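You operate a simulated robot arm through the tools that you are given. There is no shell and no other tool.

You are at the controls of a simulated robot arm. One attempt, no reset.

TASK
Brush the wire pack marked 280 mm clean in the cleaner, then switch it off.
Fine: brush knob on PACK; leave it in the cradle with the lid shut, and the other pack where it lies.

The check looks at the end state, three seconds after you hand in, the way a careful person would. Anything else that was tipped, shoved, dropped, spilled or broken makes it a failure. A push-on lid holds only when it is set on centred and level and pressed home; a screw cap is set on level and turned clockwise until tight.

THE ROBOT
A 6-joint arm with a two-finger gripper, fixed in place. Base frame: the origin is at the foot of the arm, x ahead of it, y to its left, z up. Units: m, degrees, N and s.
With the tool pointing down near the work surface it reaches from about 0.12 to 0.9 m from the base axis. Its first joint turns from -166.0 to 166.0 degrees. Payload 3.43 kg.
The tool frame sits at the grasp point between the pads (the TCP): z along the fingers, y along the line on which they close. The tips reach 0.02 m beyond it. The gripper opens to 0.19 m. The gripper's body begins 0.248 m behind the TCP.
Orientation is that of the tool frame in the base frame, as [roll, pitch, yaw] about the fixed x, y, z axes, in that order (R = Rz(yaw) Ry(pitch) Rx(roll)). With the fingers straight down and closing along the base's y, the tool's x points along the base's -x, its y along +y and its z along -z.

THE INTERFACE
- The arm moves only by the tool jog_arm. Its argument "targets" is a list of rows, each an object of numbers (a shift or turn left out is 0, a gripper value left out holds the last): "wx", "wy", "wz": the turn, a rotation vector about the tool's x, y, z in degrees; "tx", "ty", "tz": the shift along the tool's x, y, z in mm; "grip": the gripper command, from -1 (shut) to 1 (fully open), values between in proportion. In form: [{"wx": .., "wy": .., "wz": .., "tx": .., "ty": .., "tz": .., "grip": ..}, ...]. A call has 1 to 20 rows; each row is the pose to reach, as a shift and turn from the pose commanded when the call began, along the tool's axes at that moment. A row lasts 0.2 s, in which the tool goes at most 0.05 m and 8.6 degrees; a call with a longer step from one row to the next is refused whole, and so is a gripper value outside its range. Where a pose cannot be reached the arm comes as near as it can. A force on the tool above 90 N (or 10 N above the force at the start of the call, whichever is more), or a blocked arm, ends the call early, and 0.2 s more pass. Each finger travels about 0.153 m/s and halts on what it meets, pressing with about 27 N; the grip force reading is that of the motor and also rises with nothing between the fingers. The clock runs only during rows and for 0.2 s after the last one: add rows that repeat a pose to give the fingers time. It gives the time, the measured TCP pose, the force on the tool (base axes), the opening and the grip force at its end, in the units of the frame above (readings bear some noise), with the torque about the TCP (base axes, N m) and any sound that the robot's microphone picked up.
- Cameras (640 x 400 px; columns grow to the right, rows downward): "scene" is fixed at [0.401, 0.6504, 1.6971]; the picture's right is [-0.90, -0.43, 0.00], its down [-0.22, 0.46, -0.86] and it looks along [0.37, -0.78, -0.51] (base axes); focal length 356 px, centre (320, 200). "wrist" rides on the gripper at [0.07, -0.008, -0.288] in the tool frame; the picture's right is [0.12, 0.99, 0.00], its down [-0.96, 0.12, -0.25] and it looks along [-0.24, 0.03, 0.97] (tool axes); focal length 261 px, centre (320, 200). There is no depth. A picture from a camera that has moved, and an enlarged one, comes with that camera's place and axes in the base frame and with its lens.
- grab_frame(camera): a new picture of that camera. The clock stands still meanwhile.
- raise_lower(by): slides the trunk up (or, below 0, down) by that many m; the arm rides with it, the base frame stays. It gives what a move gives, with no picture.
- inspect(camera, box): a new picture of the part [left, top, right, bottom] of that camera's present view, enlarged. The clock stands still meanwhile.
- hand_in(): hands the job in; it is judged then, once.

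Nothing tells you positions but the pictures and the camera data. Unless the task says otherwise, let go and move clear before handing in.

The tools are called after "Emit:" by a JSON object that holds its "api" and its "payload". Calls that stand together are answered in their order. jog_arm: Moves the arm, as the interface text tells. Its arguments: {"type":"object","properties":{"targets":{"type":"array"}},"required":["targets"]} The other tools are called the same way: raise_lower (by) slides the trunk up or down; grab_frame (camera) takes a picture; inspect (camera, box) takes an enlarged picture of a part of a camera's view; hand_in () hands the job in.

At the start:

```text
t: 0.0
tcp_pos: [0.7176, -0.1727, 1.3162]
ee_rot: [-180.0, 0.0, 180.0]
force: [-0.4, 0.0, 0.9]
moment: [0.0, 0.01, 0.03]
grip_width: 0.1899
grasp_force: 0.1
trunk travel left (down, up): [-0.35, 0.09]
```

scene: 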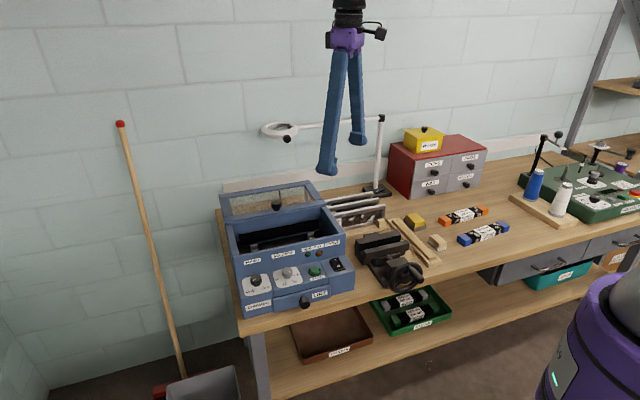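
wrist: 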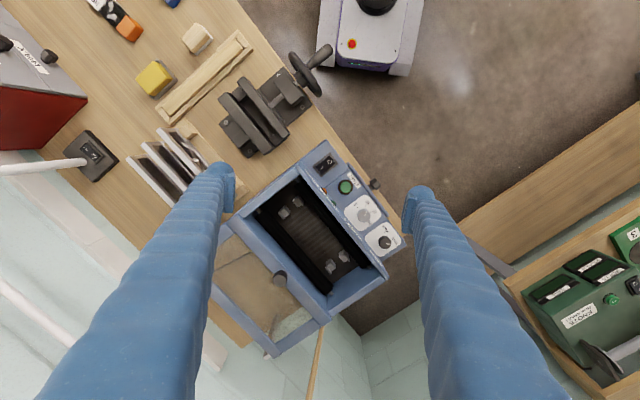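

I see a bench with a blue cleaner (lid open), an orange pack and a blue pack on the bench. I'll zoom in to read labels before moving.

Emit:
{"api": "inspect", "payload": {"camera": "scene", "box": [210, 170, 370, 320]}}

Emit:
{"api": "inspect", "payload": {"camera": "scene", "box": [400, 190, 540, 270]}}

Emit:
{"api": "inspect", "payload": {"camera": "wrist", "box": [210, 130, 420, 360]}}

Emit:
{"api": "inspect", "payload": {"camera": "scene", "box": [280, 270, 470, 370]}}

```text
2.67 times, centred on (290, 245) of scene
camera zoom: at [0.401, 0.6504, 1.6971], right [-0.9, -0.43, 0.0], down [-0.22, 0.46, -0.86], along [0.37, -0.78, -0.51], focal length 948 px, centre (400, 80)
```

zoom: 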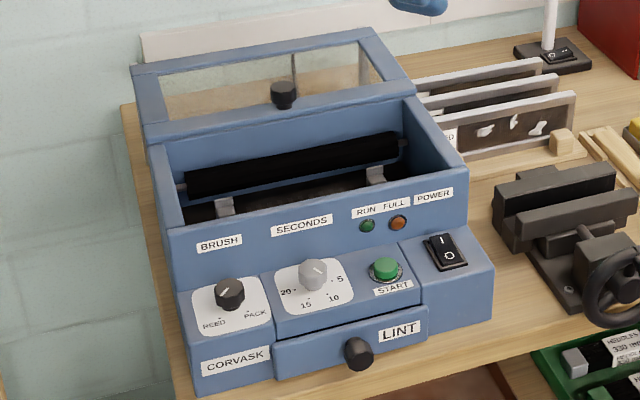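

```text
4.57 times, centred on (470, 230) of scene
camera zoom: at [0.401, 0.6504, 1.6971], right [-0.9, -0.43, 0.0], down [-0.22, 0.46, -0.86], along [0.37, -0.78, -0.51], focal length 1625 px, centre (-366, 63)
```

zoom: 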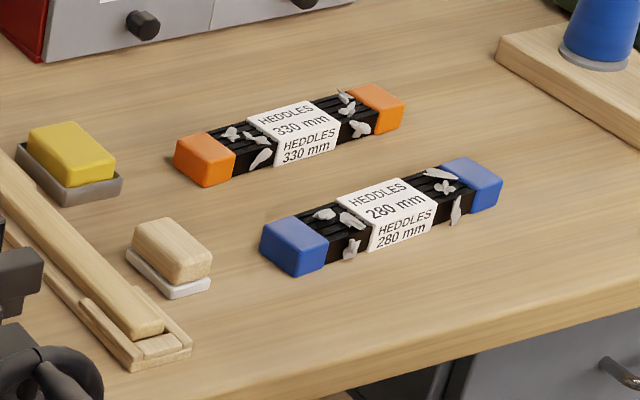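

```text
1.74 times, centred on (315, 245) of wrist
camera zoom: at [0.6463, -0.1805, 1.6042], right [-0.12, 0.99, 0.0], down [0.96, 0.12, 0.25], along [0.24, 0.03, -0.97], focal length 453 px, centre (329, 122)
```

zoom: 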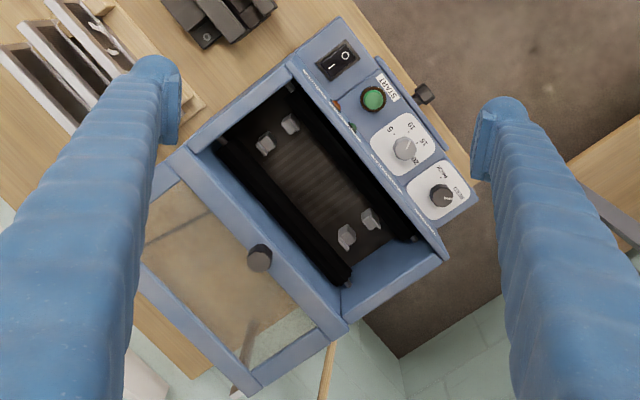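

```text
3.37 times, centred on (375, 320) of scene
camera zoom: at [0.401, 0.6504, 1.6971], right [-0.9, -0.43, 0.0], down [-0.22, 0.46, -0.86], along [0.37, -0.78, -0.51], focal length 1197 px, centre (135, -204)
```

zoom: 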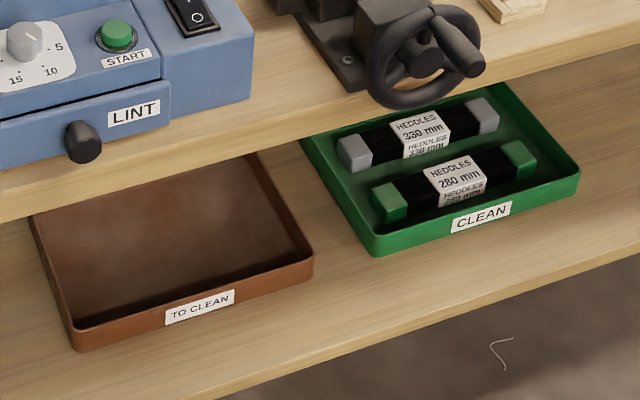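

The cleaner is a blue box with an open lid at its back, its panel carrying BRUSH (REED/PACK), SECONDS, START, RUN/FULL lamps, POWER, and a LINT drawer. The 280 mm pack has blue ends. I'll zoom more on the controls.

Emit:
{"api": "inspect", "payload": {"camera": "scene", "box": [240, 240, 340, 310]}}

Emit:
{"api": "inspect", "payload": {"camera": "scene", "box": [300, 235, 360, 285]}}

Emit:
{"api": "inspect", "payload": {"camera": "wrist", "box": [300, 140, 410, 270]}}

Emit:
{"api": "inspect", "payload": {"camera": "scene", "box": [210, 170, 340, 240]}}

```text
5.71 times, centred on (290, 275) of scene
camera zoom: at [0.401, 0.6504, 1.6971], right [-0.9, -0.43, 0.0], down [-0.22, 0.46, -0.86], along [0.37, -0.78, -0.51], focal length 2031 px, centre (491, -229)
```

zoom: 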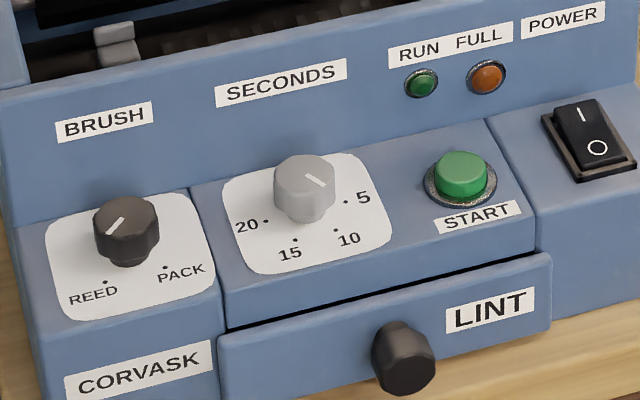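

```text
8.00 times, centred on (330, 260) of scene
camera zoom: at [0.401, 0.6504, 1.6971], right [-0.9, -0.43, 0.0], down [-0.22, 0.46, -0.86], along [0.37, -0.78, -0.51], focal length 2844 px, centre (240, -280)
```

zoom: 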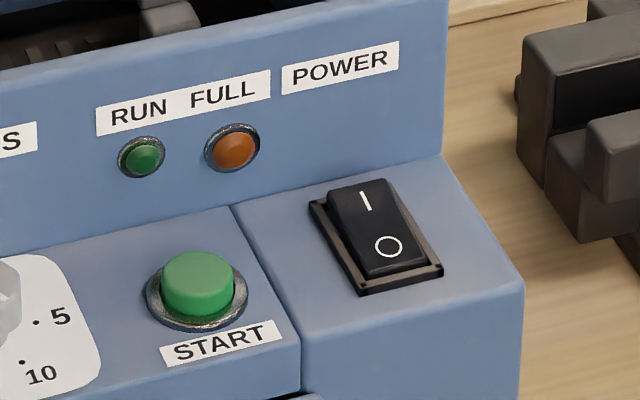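

```text
3.08 times, centred on (355, 205) of wrist
camera zoom: at [0.6463, -0.1805, 1.6042], right [-0.12, 0.99, 0.0], down [0.96, 0.12, 0.25], along [0.24, 0.03, -0.97], focal length 802 px, centre (212, 185)
```

zoom: 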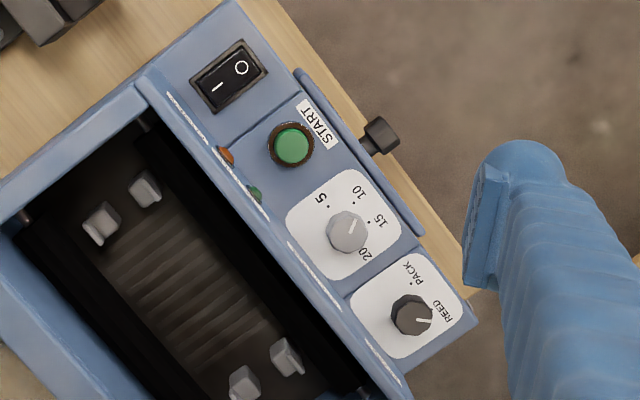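

```text
4.92 times, centred on (275, 205) of scene
camera zoom: at [0.401, 0.6504, 1.6971], right [-0.9, -0.43, 0.0], down [-0.22, 0.46, -0.86], along [0.37, -0.78, -0.51], focal length 1750 px, centre (542, 175)
```

zoom: 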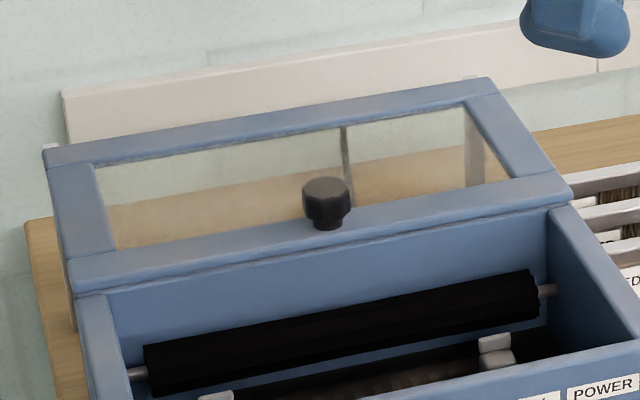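

The power rocker is off (O pressed), brush knob points to REED, seconds to about 10. I place the 280 mm pack near (0.31, -0.58), the cleaner near (0.9, -0.15); next I move above the pack, staying high, to measure it.

Emit:
{"api": "jog_arm", "payload": {"targets": [{"tx": 33, "ty": -34, "wz": -4.2}, {"tx": 67, "ty": -68, "wz": -8.4}, {"tx": 100, "ty": -102, "wz": -12.6}, {"tx": 133, "ty": -137, "wz": -16.8}, {"tx": 167, "ty": -171, "wz": -21}, {"tx": 200, "ty": -205, "wz": -25.2}, {"tx": 233, "ty": -239, "wz": -29.4}, {"tx": 267, "ty": -273, "wz": -33.6}, {"tx": 300, "ty": -307, "wz": -37.8}, {"tx": 333, "ty": -341, "wz": -42}, {"tx": 367, "ty": -375, "wz": -46.2}, {"tx": 400, "ty": -410, "wz": -50.4}]}}

Emit:
{"api": "grab_frame", "payload": {"camera": "wrist"}}

Emit:
{"api": "grab_frame", "payload": {"camera": "scene"}}

```text
t: 2.6
tcp_pos: [0.3159, -0.5828, 1.3186]
ee_rot: [-180.0, 0.0, -129.5]
force: [-0.9, 0.7, -0.3]
moment: [0.05, -0.06, 0.02]
grip_width: 0.1899
grasp_force: 0.0
trunk travel left (down, up): [-0.35, 0.09]
```

```text
taken
camera wrist: at [0.277, -0.6431, 1.6045], right [-0.84, 0.54, 0.0], down [0.52, 0.82, 0.25], along [0.13, 0.21, -0.97], focal length 261 px, centre (320, 200)
```

wrist: 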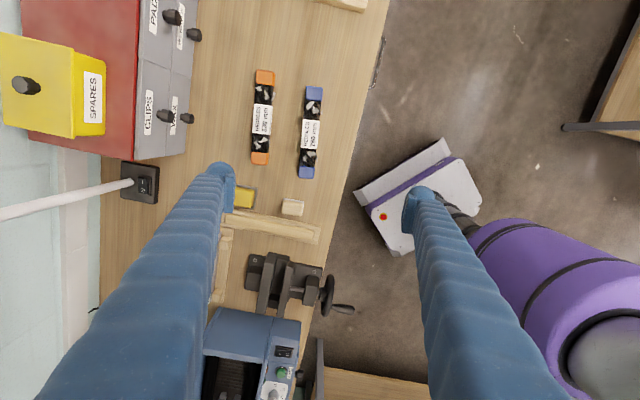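

```text
taken
```

scene: 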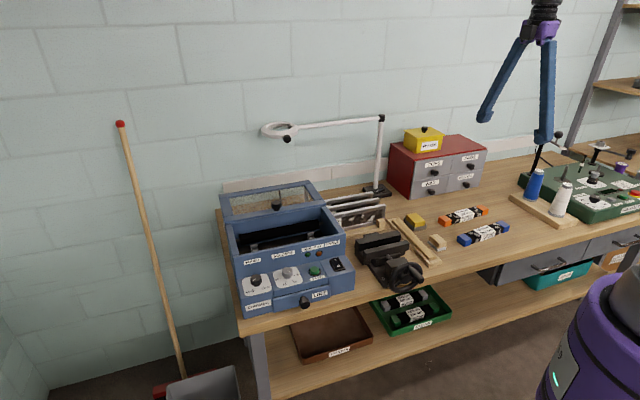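

The pack lies with its axis almost along the tool's x, centred about (0.297, -0.664), top near z 0.87. I'll move over it with the fingers partly closed and look closer.

Emit:
{"api": "jog_arm", "payload": {"targets": [{"tx": 17, "ty": -9, "tz": 40, "wz": 0, "grip": 0.05}, {"tx": 35, "ty": -18, "tz": 80, "wz": 1.2}, {"tx": 53, "ty": -27, "tz": 120, "wz": 1.2}, {"tx": 70, "ty": -36, "tz": 160, "wz": -1.2}, {"tx": 70, "ty": -36, "tz": 200, "wz": -1.2}, {"tx": 70, "ty": -36, "tz": 240, "wz": -1.2}, {"tx": 70, "ty": -36, "tz": 250, "wz": -1.2}]}}

Emit:
{"api": "grab_frame", "payload": {"camera": "wrist"}}

Emit:
{"api": "inspect", "payload": {"camera": "scene", "box": [400, 130, 560, 260]}}

```text
t: 4.2
tcp_pos: [0.2985, -0.6602, 1.067]
ee_rot: [-180.0, 0.0, -128.4]
force: [0.7, 0.1, 0.2]
moment: [0.05, 0.02, -0.01]
grip_width: 0.0997
grasp_force: 0.2
trunk travel left (down, up): [-0.35, 0.09]
```

```text
taken
camera wrist: at [0.2611, -0.7196, 1.3547], right [-0.85, 0.52, 0.0], down [0.51, 0.83, 0.25], along [0.13, 0.21, -0.97], focal length 261 px, centre (320, 200)
```

wrist: 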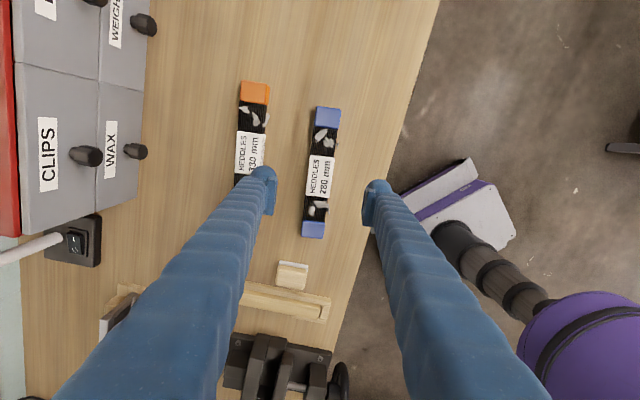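

```text
3.08 times, centred on (480, 195) of scene
camera zoom: at [0.401, 0.6504, 1.6971], right [-0.9, -0.43, 0.0], down [-0.22, 0.46, -0.86], along [0.37, -0.78, -0.51], focal length 1094 px, centre (-172, 215)
```

zoom: 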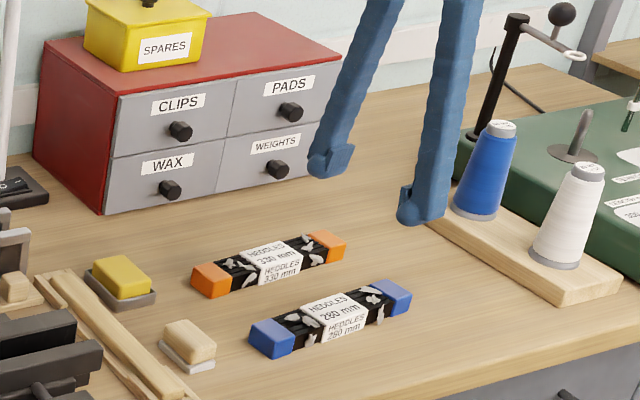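

The pack's label is centred right under the tool, with about 1.3° of residual skew. I'll correct the yaw and go down in part.

Emit:
{"api": "jog_arm", "payload": {"targets": [{"tx": -2, "tz": 40, "wz": -1.3}, {"tx": -5, "tz": 80, "wz": -1.3}, {"tx": -5, "tz": 120, "wz": -1.3}, {"tx": -5, "tz": 130, "wz": -1.3}]}}

Emit:
{"api": "grab_frame", "payload": {"camera": "wrist"}}

Emit:
{"api": "inspect", "payload": {"camera": "scene", "box": [420, 160, 540, 260]}}

```text
t: 5.2
tcp_pos: [0.3018, -0.657, 0.9382]
ee_rot: [180.0, 0.0, -127.1]
force: [-0.5, -0.8, 0.6]
moment: [0.08, -0.03, 0.04]
grip_width: 0.0996
grasp_force: 0.1
trunk travel left (down, up): [-0.35, 0.09]
```

```text
taken
camera wrist: at [0.266, -0.7179, 1.2245], right [-0.86, 0.5, 0.0], down [0.49, 0.84, 0.25], along [0.12, 0.21, -0.97], focal length 261 px, centre (320, 200)
```

wrist: 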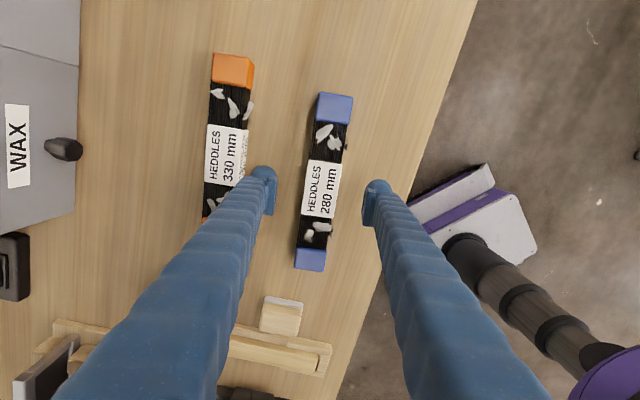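

```text
4.00 times, centred on (480, 210) of scene
camera zoom: at [0.401, 0.6504, 1.6971], right [-0.9, -0.43, 0.0], down [-0.22, 0.46, -0.86], along [0.37, -0.78, -0.51], focal length 1422 px, centre (-320, 160)
```

zoom: 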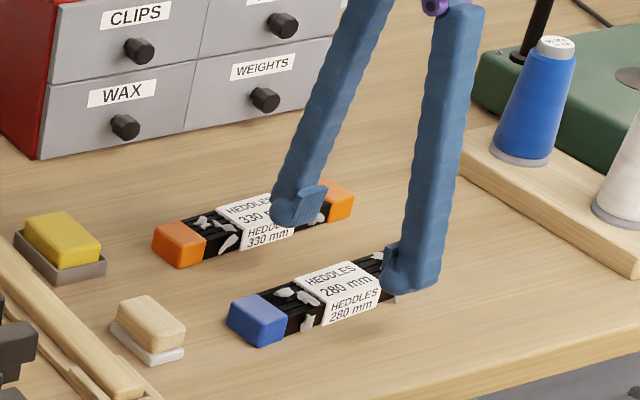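

The fingertips are about 5 cm above the pack. I'll zoom to check the alignment and the width.

Emit:
{"api": "inspect", "payload": {"camera": "wrist", "box": [220, 80, 420, 280]}}

```text
2.00 times, centred on (320, 180) of wrist
camera zoom: at [0.266, -0.7179, 1.2245], right [-0.86, 0.5, 0.0], down [0.49, 0.84, 0.25], along [0.12, 0.21, -0.97], focal length 521 px, centre (320, 240)
```

zoom: 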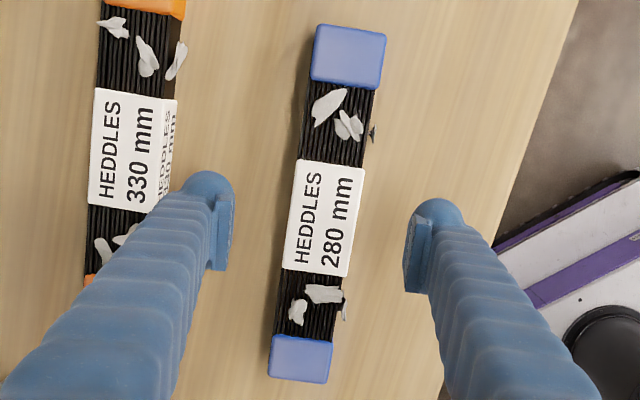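

The pack is about 45 mm wide and well centred between the fingers; its top seems to lie between z 0.865 and 0.90. I'll descend 40 mm more and look again.

Emit:
{"api": "jog_arm", "payload": {"targets": [{"tx": -3, "ty": 2, "tz": 20, "wz": 1}, {"tx": -5, "ty": 2, "tz": 40, "wz": 1}]}}

Emit:
{"api": "inspect", "payload": {"camera": "wrist", "box": [220, 80, 420, 280]}}

Emit:
{"api": "inspect", "payload": {"camera": "scene", "box": [440, 200, 540, 260]}}

```text
t: 5.8
tcp_pos: [0.3047, -0.6504, 0.8972]
ee_rot: [180.0, 0.0, -128.1]
force: [-0.6, 0.6, -0.1]
moment: [0.03, 0.01, 0.02]
grip_width: 0.0995
grasp_force: 0.1
trunk travel left (down, up): [-0.35, 0.09]
```

```text
2.00 times, centred on (320, 180) of wrist
camera zoom: at [0.2664, -0.711, 1.1845], right [-0.85, 0.52, 0.0], down [0.5, 0.83, 0.25], along [0.13, 0.21, -0.97], focal length 521 px, centre (320, 240)
```

zoom: 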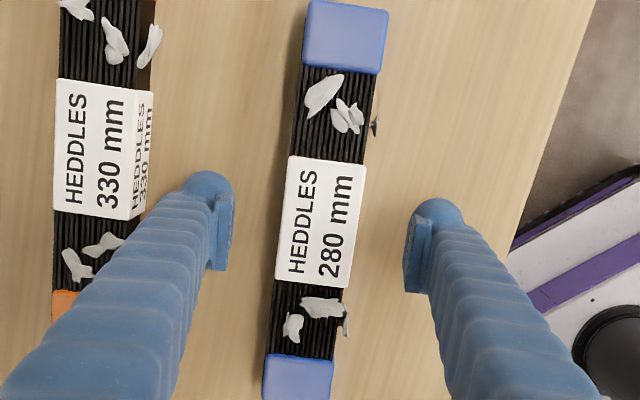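

```text
6.40 times, centred on (490, 230) of scene
camera zoom: at [0.401, 0.6504, 1.6971], right [-0.9, -0.43, 0.0], down [-0.22, 0.46, -0.86], along [0.37, -0.78, -0.51], focal length 2275 px, centre (-768, 8)
```

zoom: 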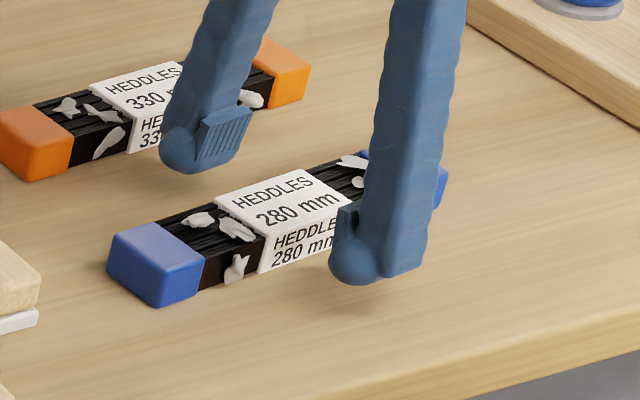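

Scale change puts the pack's top at about z 0.865, so I'll go down another 35 mm and check before closing.

Emit:
{"api": "jog_arm", "payload": {"targets": [{"tz": 12}, {"tz": 24}, {"tz": 35}]}}

Emit:
{"api": "inspect", "payload": {"camera": "scene", "box": [440, 200, 540, 260]}}

Emit:
{"api": "inspect", "payload": {"camera": "wrist", "box": [220, 80, 420, 280]}}

```text
t: 6.6
tcp_pos: [0.3075, -0.6539, 0.8772]
ee_rot: [-179.5, -0.2, -128.2]
force: [0.3, 12.8, 41.5]
moment: [2.07, 2.05, -0.97]
grip_width: 0.1079
grasp_force: 7.2
trunk travel left (down, up): [-0.35, 0.09]
stopped in row 3: the force on the tool passed its limit at 112 N (the readings are from after the stop); the commanded pose is now the measured one
```

```text
6.40 times, centred on (490, 230) of scene
camera zoom: at [0.401, 0.6504, 1.6971], right [-0.9, -0.43, 0.0], down [-0.22, 0.46, -0.86], along [0.37, -0.78, -0.51], focal length 2275 px, centre (-768, 8)
```

zoom: 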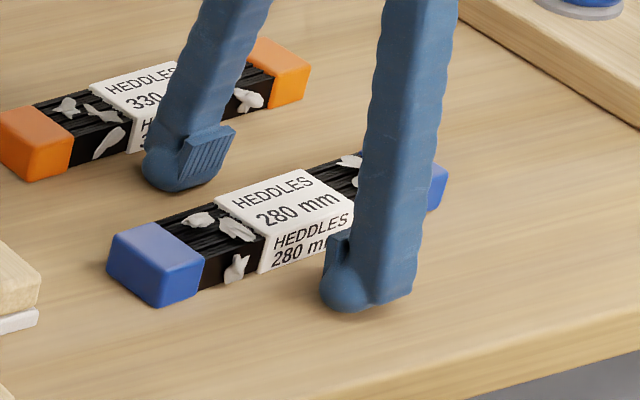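

```text
2.00 times, centred on (320, 180) of wrist
camera zoom: at [0.2689, -0.7105, 1.1651], right [-0.85, 0.52, -0.01], down [0.5, 0.83, 0.24], along [0.13, 0.2, -0.97], focal length 521 px, centre (320, 240)
```

zoom: 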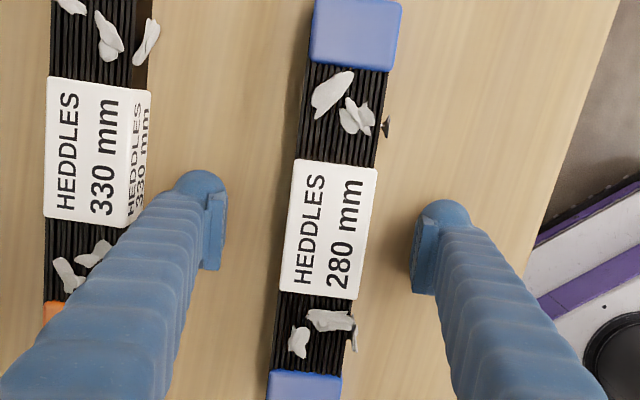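

The fingertips touched the bench, so the bench is at about z 0.856 and the pack's top about 0.898. I'll lift 9 mm and centre on the pack.

Emit:
{"api": "jog_arm", "payload": {"targets": [{"tz": -9}, {"tx": 8, "ty": 4, "tz": -9, "wx": -0.5, "wy": -0.2, "grip": 0.05}, {"tx": 8, "ty": 4, "tz": -9, "wx": -0.5, "wy": -0.2, "grip": 0.05}]}}

Emit:
{"api": "inspect", "payload": {"camera": "wrist", "box": [220, 80, 420, 280]}}

```text
t: 7.4
tcp_pos: [0.2996, -0.6584, 0.8828]
ee_rot: [179.9, 0.0, -128.1]
force: [-0.6, 0.5, -0.5]
moment: [0.02, 0.03, -0.01]
grip_width: 0.0998
grasp_force: 0.1
trunk travel left (down, up): [-0.35, 0.09]
```

```text
2.00 times, centred on (320, 180) of wrist
camera zoom: at [0.2623, -0.719, 1.1703], right [-0.85, 0.52, 0.0], down [0.5, 0.83, 0.25], along [0.13, 0.21, -0.97], focal length 521 px, centre (320, 240)
```

zoom: 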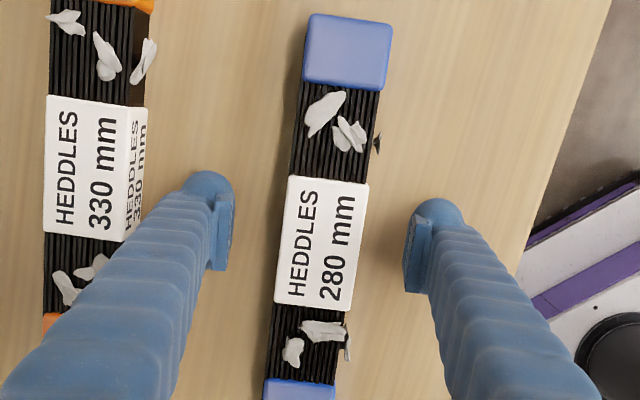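

Centred on the label now. Closing the fingers.

Emit:
{"api": "jog_arm", "payload": {"targets": [{"grip": -0.4}, {"grip": -0.7}, {"grip": -1}, {"grip": -1}]}}

Emit:
{"api": "inspect", "payload": {"camera": "wrist", "box": [220, 80, 420, 280]}}

```text
t: 8.4
tcp_pos: [0.2986, -0.6572, 0.8823]
ee_rot: [179.9, 0.0, -128.2]
force: [0.2, 1.7, 1.5]
moment: [0.08, -0.04, -0.21]
grip_width: 0.0431
grasp_force: 26.7
trunk travel left (down, up): [-0.35, 0.09]
```

```text
2.00 times, centred on (320, 180) of wrist
camera zoom: at [0.262, -0.719, 1.1705], right [-0.85, 0.52, 0.0], down [0.5, 0.83, 0.25], along [0.13, 0.21, -0.97], focal length 521 px, centre (320, 240)
```

zoom: 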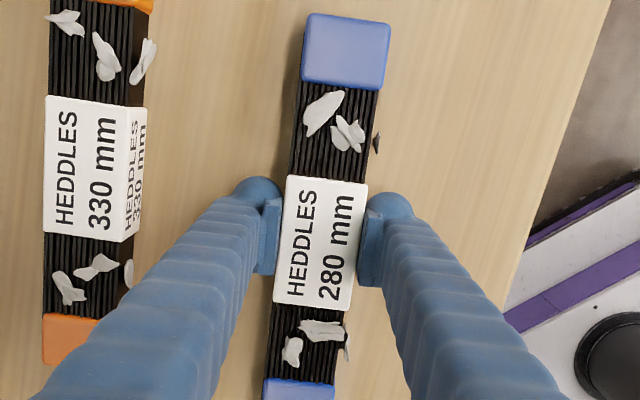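

The pack is gripped (43 mm). I'll lift it straight up and carry it high toward the cleaner.

Emit:
{"api": "jog_arm", "payload": {"targets": [{"tz": -15}, {"tz": -45}, {"tz": -90}, {"tz": -135}, {"tz": -180}, {"tz": -225}, {"tz": -270}, {"tz": -315}, {"tz": -360}, {"tz": -405}, {"tz": -420}]}}

Emit:
{"api": "jog_arm", "payload": {"targets": [{"tx": -30, "ty": -5}, {"tx": -75, "ty": -13}, {"tx": -120, "ty": -20}, {"tx": -165, "ty": -28}, {"tx": -210, "ty": -36}, {"tx": -255, "ty": -44}, {"tx": -300, "ty": -51}, {"tx": -345, "ty": -59}, {"tx": -390, "ty": -67}, {"tx": -435, "ty": -75}, {"tx": -480, "ty": -82}, {"tx": -525, "ty": -90}, {"tx": -570, "ty": -98}, {"tx": -599, "ty": -103}]}}

Emit:
{"api": "grab_frame", "payload": {"camera": "wrist"}}

Emit:
{"api": "grab_frame", "payload": {"camera": "scene"}}

```text
t: 10.8
tcp_pos: [0.3006, -0.6581, 1.302]
ee_rot: [179.9, 0.1, -128.2]
force: [0.3, 0.1, -4.3]
moment: [0.01, 0.03, 0.0]
grip_width: 0.0432
grasp_force: 27.0
trunk travel left (down, up): [-0.35, 0.09]
```

```text
t: 13.8
tcp_pos: [0.7527, -0.2497, 1.3017]
ee_rot: [179.9, -0.1, -128.2]
force: [-0.4, 0.8, -4.0]
moment: [-0.03, 0.05, 0.0]
grip_width: 0.0429
grasp_force: 26.8
trunk travel left (down, up): [-0.35, 0.09]
```

```text
taken
camera wrist: at [0.7158, -0.3101, 1.5883], right [-0.85, 0.52, 0.0], down [0.5, 0.83, 0.25], along [0.13, 0.21, -0.97], focal length 261 px, centre (320, 200)
```

wrist: 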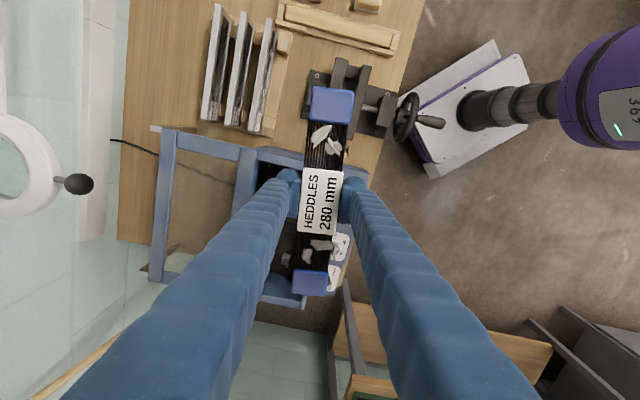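

```text
taken
```

scene: 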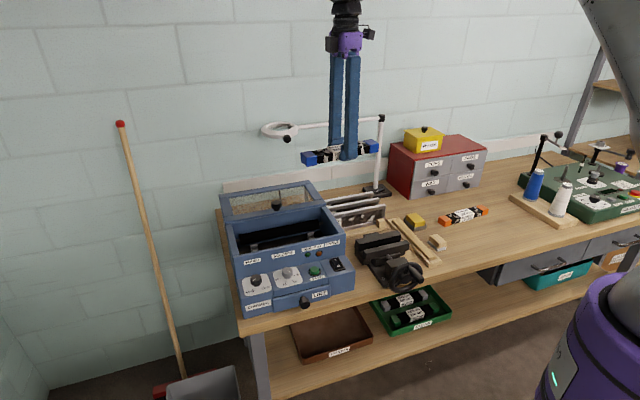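

The pack is held above the cleaner, whose long axis I now measure at about 45.5° (pack now at 51.8°). I'll look into the cradle from the scene camera for locating the posts.

Emit:
{"api": "inspect", "payload": {"camera": "scene", "box": [230, 205, 300, 255]}}

Emit:
{"api": "inspect", "payload": {"camera": "scene", "box": [290, 200, 360, 250]}}

Emit:
{"api": "inspect", "payload": {"camera": "wrist", "box": [130, 100, 400, 320]}}

```text
8.00 times, centred on (265, 230) of scene
camera zoom: at [0.401, 0.6504, 1.6971], right [-0.9, -0.43, 0.0], down [-0.22, 0.46, -0.86], along [0.37, -0.78, -0.51], focal length 2844 px, centre (760, -40)
```

zoom: 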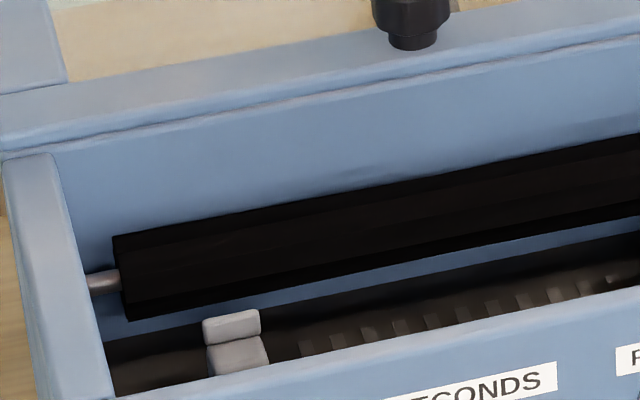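

```text
8.00 times, centred on (325, 225) of scene
camera zoom: at [0.401, 0.6504, 1.6971], right [-0.9, -0.43, 0.0], down [-0.22, 0.46, -0.86], along [0.37, -0.78, -0.51], focal length 2844 px, centre (280, 0)
```

zoom: 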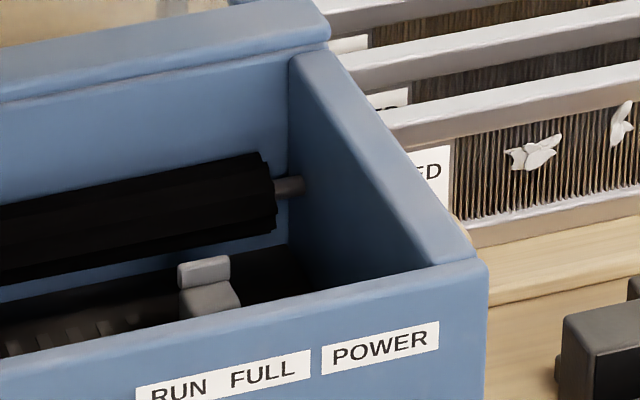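

```text
1.82 times, centred on (265, 210) of wrist
camera zoom: at [0.7158, -0.3101, 1.5883], right [-0.85, 0.52, 0.0], down [0.5, 0.83, 0.25], along [0.13, 0.21, -0.97], focal length 474 px, centre (420, 182)
```

zoom: 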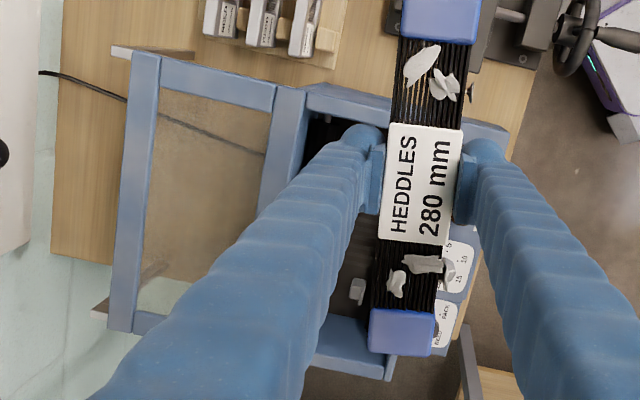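

The cradle has stepped posts at each end; I estimate its centre near (0.906, -0.164) with axis 45.6°. I'll step back along that axis with matching yaw, so the cradle shows between the fingers and I can measure the sideways offset directly.

Emit:
{"api": "jog_arm", "payload": {"targets": [{"tx": 40, "ty": -2, "wz": 0.8}, {"tx": 80, "ty": -4, "wz": 1.6}, {"tx": 120, "ty": -6, "wz": 2.4}, {"tx": 160, "ty": -8, "wz": 3.2}, {"tx": 200, "ty": -10, "wz": 4.0}, {"tx": 240, "ty": -12, "wz": 4.8}, {"tx": 285, "ty": -13, "wz": 5.6}, {"tx": 325, "ty": -14, "wz": 6.2}]}}

Emit:
{"api": "grab_frame", "payload": {"camera": "wrist"}}

Emit:
{"api": "inspect", "payload": {"camera": "wrist", "box": [230, 270, 420, 400]}}

```text
t: 15.6
tcp_pos: [0.5611, -0.5167, 1.3023]
ee_rot: [179.9, -0.1, -134.4]
force: [-0.7, -0.8, -4.6]
moment: [0.07, -0.03, -0.02]
grip_width: 0.0429
grasp_force: 26.9
trunk travel left (down, up): [-0.35, 0.09]
```

```text
taken
camera wrist: at [0.5172, -0.5726, 1.5886], right [-0.79, 0.61, 0.0], down [0.59, 0.77, 0.25], along [0.15, 0.2, -0.97], focal length 261 px, centre (320, 200)
```

wrist: 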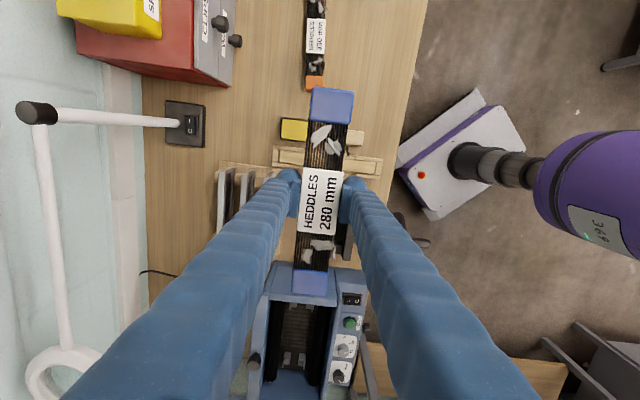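

```text
3.08 times, centred on (325, 335) of wrist
camera zoom: at [0.5172, -0.5726, 1.5886], right [-0.79, 0.61, 0.0], down [0.59, 0.77, 0.25], along [0.15, 0.2, -0.97], focal length 802 px, centre (305, -215)
```

zoom: 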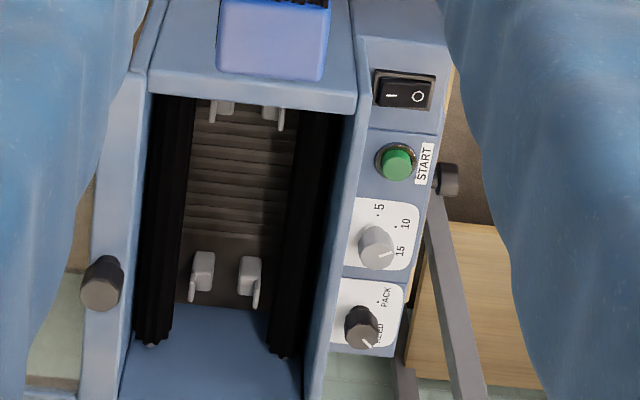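

This view is excellent: the cradle's centre line lies about 5 mm to the back of my tool axis and about 0.498 m ahead, nearly parallel. I'll move forward along it at the same height and see if it's within reach.

Emit:
{"api": "jog_arm", "payload": {"targets": [{"tx": -30, "ty": -1, "wz": 0.1}, {"tx": -75, "ty": -2, "wz": 0.2}, {"tx": -120, "ty": -3, "wz": 0.3}, {"tx": -165, "ty": -4, "wz": 0.3}, {"tx": -210, "ty": -5, "wz": 0.3}, {"tx": -255, "ty": -5.5, "wz": 0.3}, {"tx": -300, "ty": -5.5, "wz": 0.3}, {"tx": -345, "ty": -5.5, "wz": 0.3}, {"tx": -390, "ty": -5.5, "wz": 0.3}, {"tx": -435, "ty": -5.5, "wz": 0.3}, {"tx": -475, "ty": -5.5, "wz": 0.3}, {"tx": -496, "ty": -5.5, "wz": 0.3}, {"tx": -496, "ty": -5.5, "wz": 0.3}]}}

Emit:
{"api": "grab_frame", "payload": {"camera": "wrist"}}

Emit:
{"api": "grab_frame", "payload": {"camera": "scene"}}

```text
t: 18.4
tcp_pos: [0.9114, -0.164, 1.3023]
ee_rot: [179.9, -0.1, -134.8]
force: [0.3, 0.2, -3.3]
moment: [0.04, -0.04, 0.01]
grip_width: 0.0432
grasp_force: 27.0
trunk travel left (down, up): [-0.35, 0.09]
```

```text
taken
camera wrist: at [0.8685, -0.2203, 1.5902], right [-0.79, 0.61, 0.0], down [0.59, 0.77, 0.25], along [0.15, 0.2, -0.97], focal length 261 px, centre (320, 200)
```

wrist: 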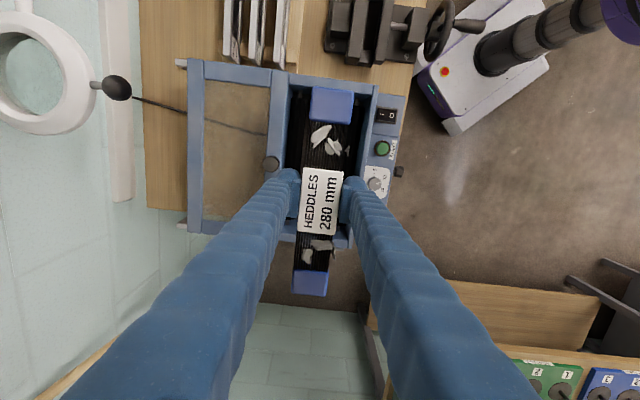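

```text
taken
```

scene: 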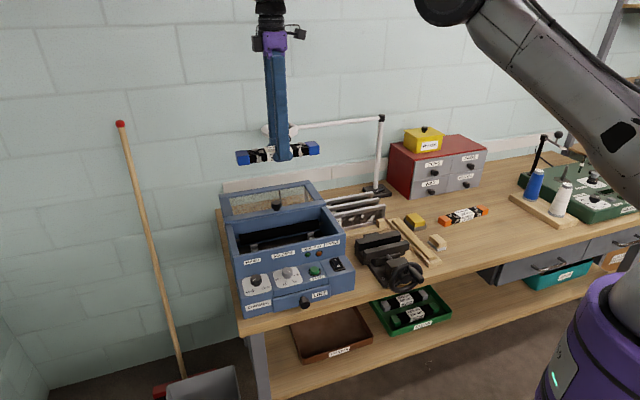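

The pose is reachable at r≈0.93. I'll lower to just above the box rim and check the alignment.

Emit:
{"api": "jog_arm", "payload": {"targets": [{"tz": 40}, {"tz": 80}, {"tz": 120}, {"tz": 160}, {"tz": 190}, {"tz": 190}]}}

Emit:
{"api": "grab_frame", "payload": {"camera": "wrist"}}

Emit:
{"api": "inspect", "payload": {"camera": "scene", "box": [210, 130, 370, 250]}}

Emit:
{"api": "inspect", "payload": {"camera": "wrist", "box": [250, 40, 400, 160]}}

```text
t: 19.8
tcp_pos: [0.9124, -0.1644, 1.1111]
ee_rot: [179.9, -0.1, -134.6]
force: [-1.0, 0.0, -4.5]
moment: [-0.02, 0.0, 0.04]
grip_width: 0.0432
grasp_force: 26.9
trunk travel left (down, up): [-0.35, 0.09]
```

```text
taken
camera wrist: at [0.868, -0.2199, 1.3988], right [-0.79, 0.61, 0.0], down [0.59, 0.77, 0.25], along [0.15, 0.2, -0.97], focal length 261 px, centre (320, 200)
```

wrist: 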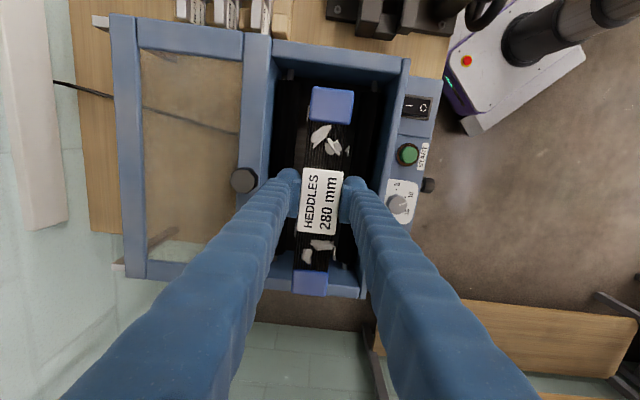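

```text
3.33 times, centred on (290, 190) of scene
camera zoom: at [0.401, 0.6504, 1.6971], right [-0.9, -0.43, 0.0], down [-0.22, 0.46, -0.86], along [0.37, -0.78, -0.51], focal length 1185 px, centre (420, 233)
```

zoom: 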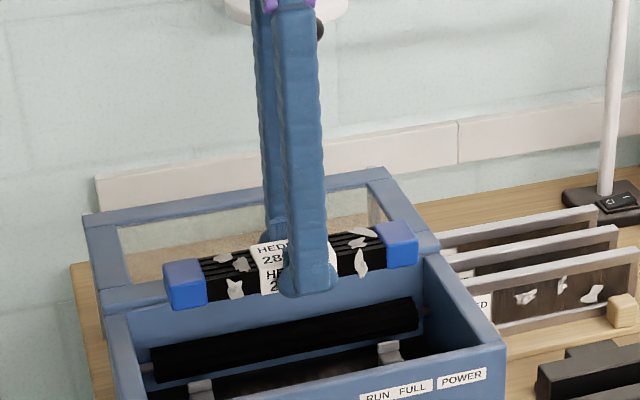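

```text
3.33 times, centred on (325, 100) of wrist
camera zoom: at [0.868, -0.2199, 1.3988], right [-0.79, 0.61, 0.0], down [0.59, 0.77, 0.25], along [0.15, 0.2, -0.97], focal length 869 px, centre (303, 533)
```

zoom: 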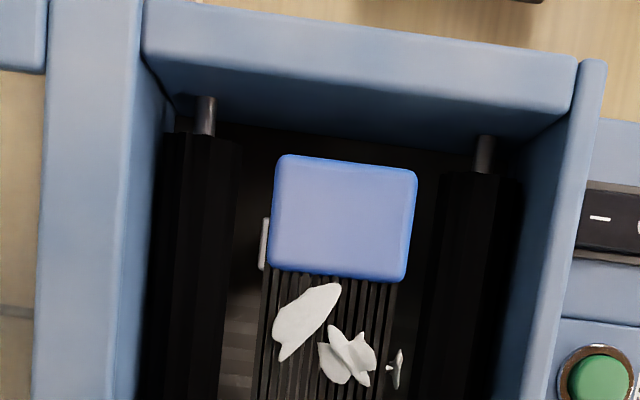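

The pack hangs just above the box, nearly centred between the brush rollers. I'll zoom further to refine the sideways offset before lowering.

Emit:
{"api": "inspect", "payload": {"camera": "wrist", "box": [265, 60, 345, 110]}}

Emit:
{"api": "inspect", "payload": {"camera": "wrist", "box": [265, 110, 345, 160]}}

Emit:
{"api": "inspect", "payload": {"camera": "wrist", "box": [335, 80, 415, 180]}}

Emit:
{"api": "inspect", "payload": {"camera": "wrist", "box": [260, 220, 380, 310]}}

```text
8.00 times, centred on (305, 85) of wrist
camera zoom: at [0.868, -0.2199, 1.3988], right [-0.79, 0.61, 0.0], down [0.59, 0.77, 0.25], along [0.15, 0.2, -0.97], focal length 2085 px, centre (440, 1120)
```

zoom: 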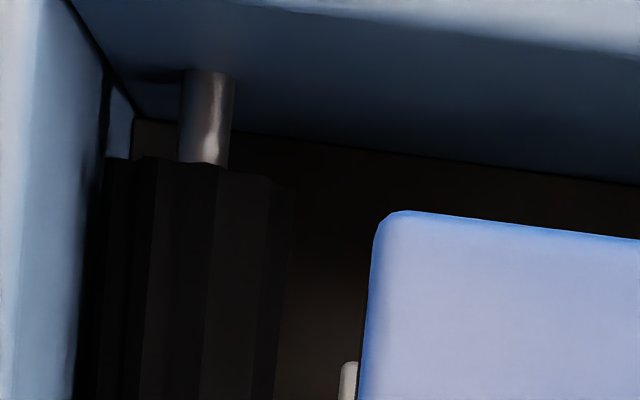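

```text
8.00 times, centred on (305, 135) of wrist
camera zoom: at [0.868, -0.2199, 1.3988], right [-0.79, 0.61, 0.0], down [0.59, 0.77, 0.25], along [0.15, 0.2, -0.97], focal length 2085 px, centre (440, 720)
```

zoom: 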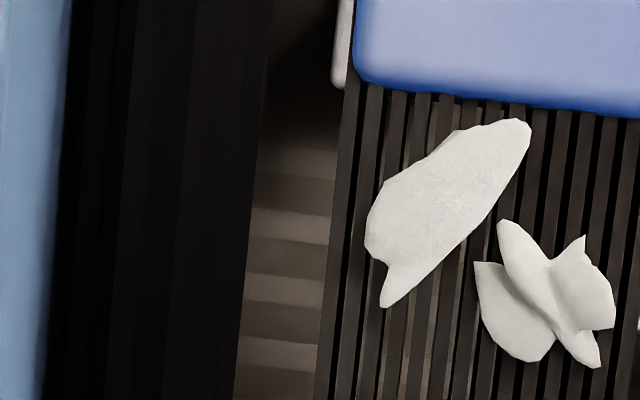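

```text
4.00 times, centred on (375, 130) of wrist
camera zoom: at [0.868, -0.2199, 1.3988], right [-0.79, 0.61, 0.0], down [0.59, 0.77, 0.25], along [0.15, 0.2, -0.97], focal length 1043 px, centre (100, 480)
```

zoom: 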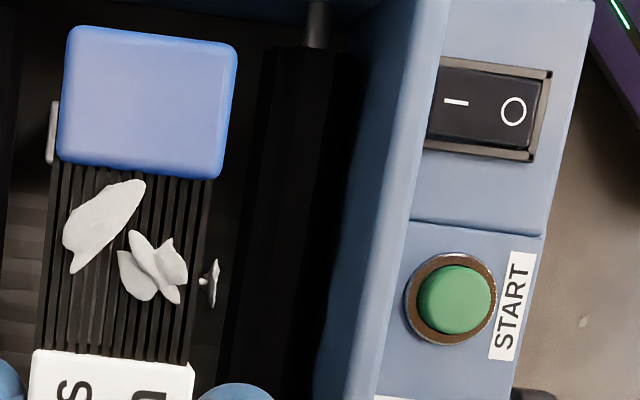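

```text
4.44 times, centred on (320, 265) of wrist
camera zoom: at [0.868, -0.2199, 1.3988], right [-0.79, 0.61, 0.0], down [0.59, 0.77, 0.25], along [0.15, 0.2, -0.97], focal length 1158 px, centre (320, -89)
```

zoom: 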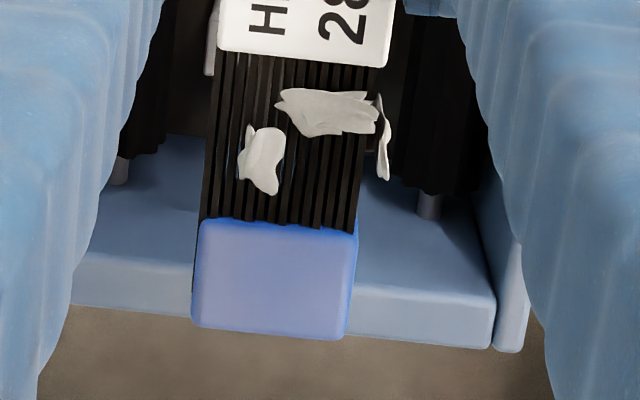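

Measured offsets: the cradle's centre line is only ~1 mm off and parallel. I'll nudge and lower until just above the posts.

Emit:
{"api": "jog_arm", "payload": {"targets": [{"tx": -2, "ty": 1, "tz": 20}, {"tx": -2, "ty": 1, "tz": 50}, {"tx": -2, "ty": 1, "tz": 80}, {"tx": -2, "ty": 1, "tz": 104}, {"tx": -2, "ty": 1, "tz": 104}]}}

Emit:
{"api": "inspect", "payload": {"camera": "wrist", "box": [250, 40, 400, 160]}}

Emit:
{"api": "inspect", "payload": {"camera": "wrist", "box": [260, 220, 380, 310]}}

Emit:
{"api": "inspect", "payload": {"camera": "scene", "box": [220, 180, 360, 270]}}

```text
t: 21.0
tcp_pos: [0.912, -0.1629, 1.0074]
ee_rot: [179.9, -0.1, -134.7]
force: [-0.3, -0.2, -3.9]
moment: [0.04, 0.0, -0.03]
grip_width: 0.0429
grasp_force: 27.2
trunk travel left (down, up): [-0.35, 0.09]
```

```text
3.33 times, centred on (325, 100) of wrist
camera zoom: at [0.869, -0.2183, 1.295], right [-0.79, 0.61, 0.0], down [0.59, 0.77, 0.25], along [0.15, 0.2, -0.97], focal length 869 px, centre (303, 533)
```

zoom: 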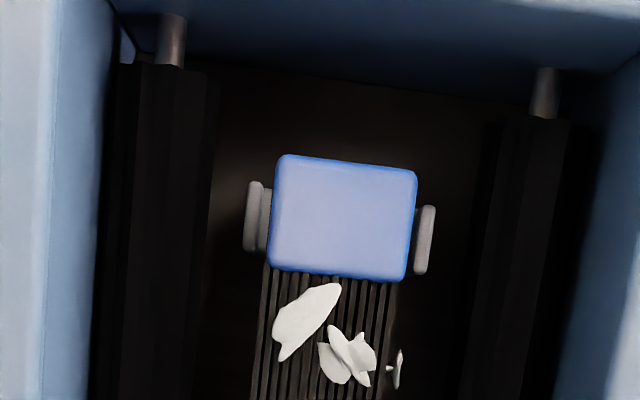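

```text
4.44 times, centred on (320, 265) of wrist
camera zoom: at [0.869, -0.2183, 1.295], right [-0.79, 0.61, 0.0], down [0.59, 0.77, 0.25], along [0.15, 0.2, -0.97], focal length 1158 px, centre (320, -89)
```

zoom: 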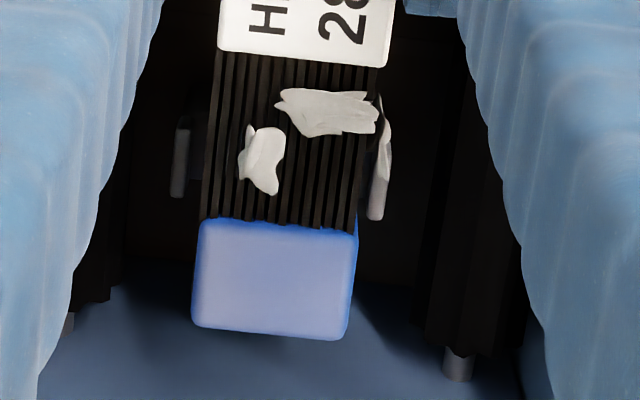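

```text
4.44 times, centred on (290, 225) of scene
camera zoom: at [0.401, 0.6504, 1.6971], right [-0.9, -0.43, 0.0], down [-0.22, 0.46, -0.86], along [0.37, -0.78, -0.51], focal length 1580 px, centre (453, 89)
```

zoom: 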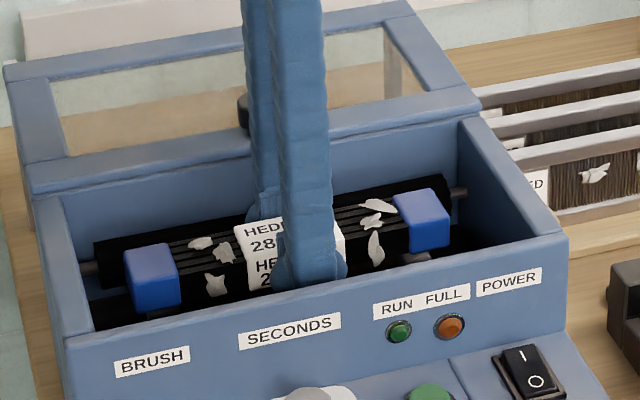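

Posts show evenly on both sides of the pack. I'll continue down gently in small steps, watching the force.

Emit:
{"api": "jog_arm", "payload": {"targets": [{"ty": 1, "tz": 10}, {"ty": 1, "tz": 20}, {"ty": 1, "tz": 28}, {"ty": 1, "tz": 28}]}}

Emit:
{"api": "inspect", "payload": {"camera": "wrist", "box": [250, 40, 400, 160]}}

Emit:
{"api": "inspect", "payload": {"camera": "scene", "box": [220, 180, 360, 270]}}

```text
t: 22.0
tcp_pos: [0.9146, -0.1621, 0.9918]
ee_rot: [-179.2, 0.6, -134.7]
force: [8.9, -6.4, 82.2]
moment: [0.04, -0.06, -1.31]
grip_width: 0.0424
grasp_force: 27.4
trunk travel left (down, up): [-0.35, 0.09]
```

```text
3.33 times, centred on (325, 100) of wrist
camera zoom: at [0.8646, -0.2175, 1.2792], right [-0.79, 0.61, -0.01], down [0.59, 0.77, 0.25], along [0.17, 0.19, -0.97], focal length 869 px, centre (303, 533)
```

zoom: 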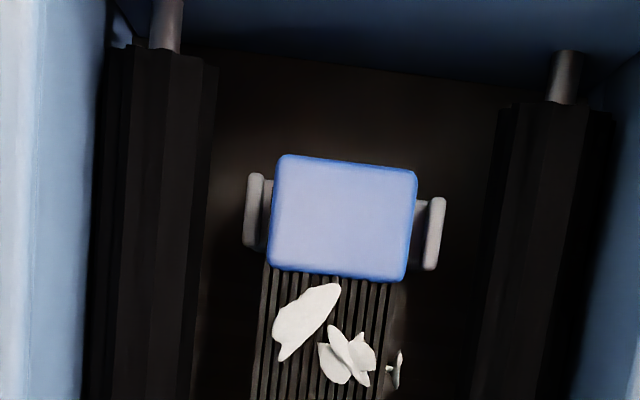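

```text
4.44 times, centred on (290, 225) of scene
camera zoom: at [0.401, 0.6504, 1.6971], right [-0.9, -0.43, 0.0], down [-0.22, 0.46, -0.86], along [0.37, -0.78, -0.51], focal length 1580 px, centre (453, 89)
```

zoom: 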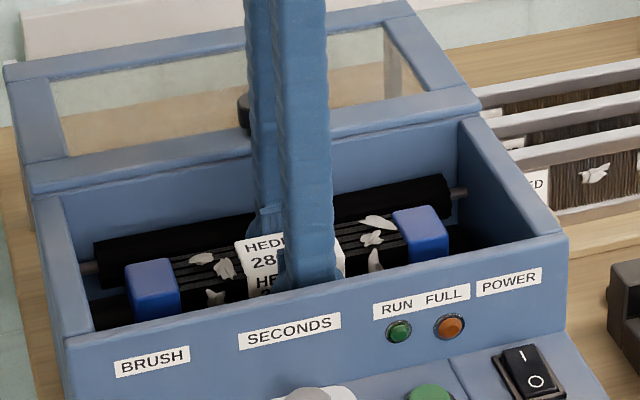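

I've met firm contact at z≈0.992, pack bottom ≈0.965. I'll relieve the push and look whether the pack sits on the steps between the uprights.

Emit:
{"api": "jog_arm", "payload": {"targets": [{"tz": -6}, {"tz": -12}, {"tz": -12}]}}

Emit:
{"api": "inspect", "payload": {"camera": "wrist", "box": [295, 75, 375, 125]}}

Emit:
{"api": "inspect", "payload": {"camera": "wrist", "box": [270, 230, 370, 300]}}

Emit:
{"api": "inspect", "payload": {"camera": "scene", "box": [235, 215, 335, 265]}}

```text
t: 22.8
tcp_pos: [0.9135, -0.1628, 0.9913]
ee_rot: [179.9, 0.1, -134.6]
force: [24.5, -8.6, 27.5]
moment: [-0.36, -0.5, -1.4]
grip_width: 0.0421
grasp_force: 27.1
trunk travel left (down, up): [-0.35, 0.09]
```

```text
8.00 times, centred on (335, 100) of wrist
camera zoom: at [0.8682, -0.2177, 1.2792], right [-0.79, 0.61, 0.0], down [0.59, 0.77, 0.25], along [0.15, 0.2, -0.97], focal length 2085 px, centre (200, 1000)
```

zoom: 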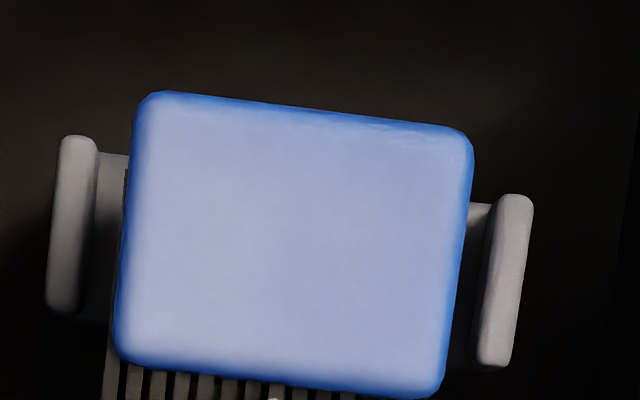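

```text
5.71 times, centred on (320, 265) of wrist
camera zoom: at [0.8682, -0.2177, 1.2792], right [-0.79, 0.61, 0.0], down [0.59, 0.77, 0.25], along [0.15, 0.2, -0.97], focal length 1489 px, centre (320, -171)
```

zoom: 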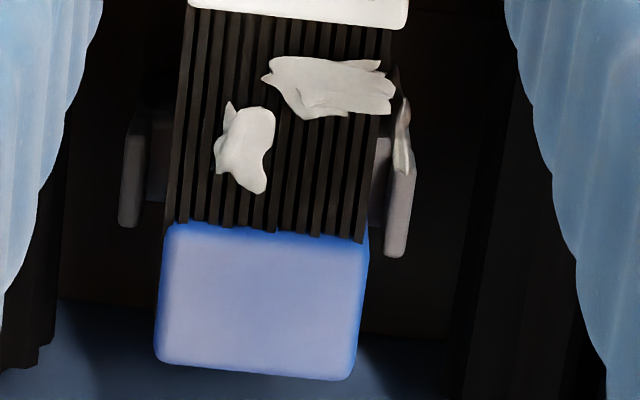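

```text
6.40 times, centred on (285, 240) of scene
camera zoom: at [0.401, 0.6504, 1.6971], right [-0.9, -0.43, 0.0], down [-0.22, 0.46, -0.86], along [0.37, -0.78, -0.51], focal length 2275 px, centre (544, -56)
```

zoom: 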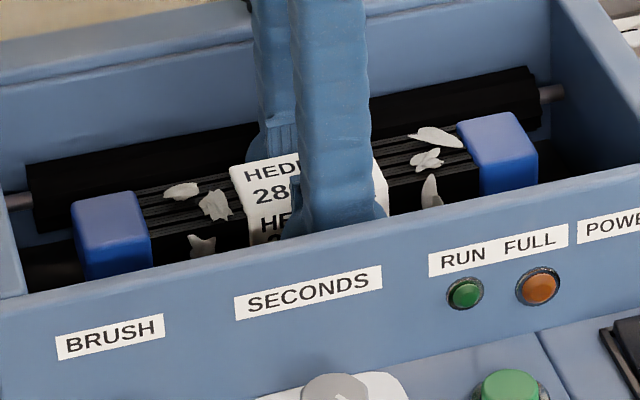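

Steps show on both sides between the pack and the uprights, so it sits between them. I'll relieve the remaining push slightly and then open the fingers just a little.

Emit:
{"api": "jog_arm", "payload": {"targets": [{"tz": -1}, {"tz": -2}, {"tz": -2}]}}

```text
t: 23.6
tcp_pos: [0.9129, -0.1612, 0.9905]
ee_rot: [180.0, 0.0, -134.7]
force: [28.0, -9.2, 5.7]
moment: [-0.29, -0.45, -1.69]
grip_width: 0.0417
grasp_force: 26.9
trunk travel left (down, up): [-0.35, 0.09]
```

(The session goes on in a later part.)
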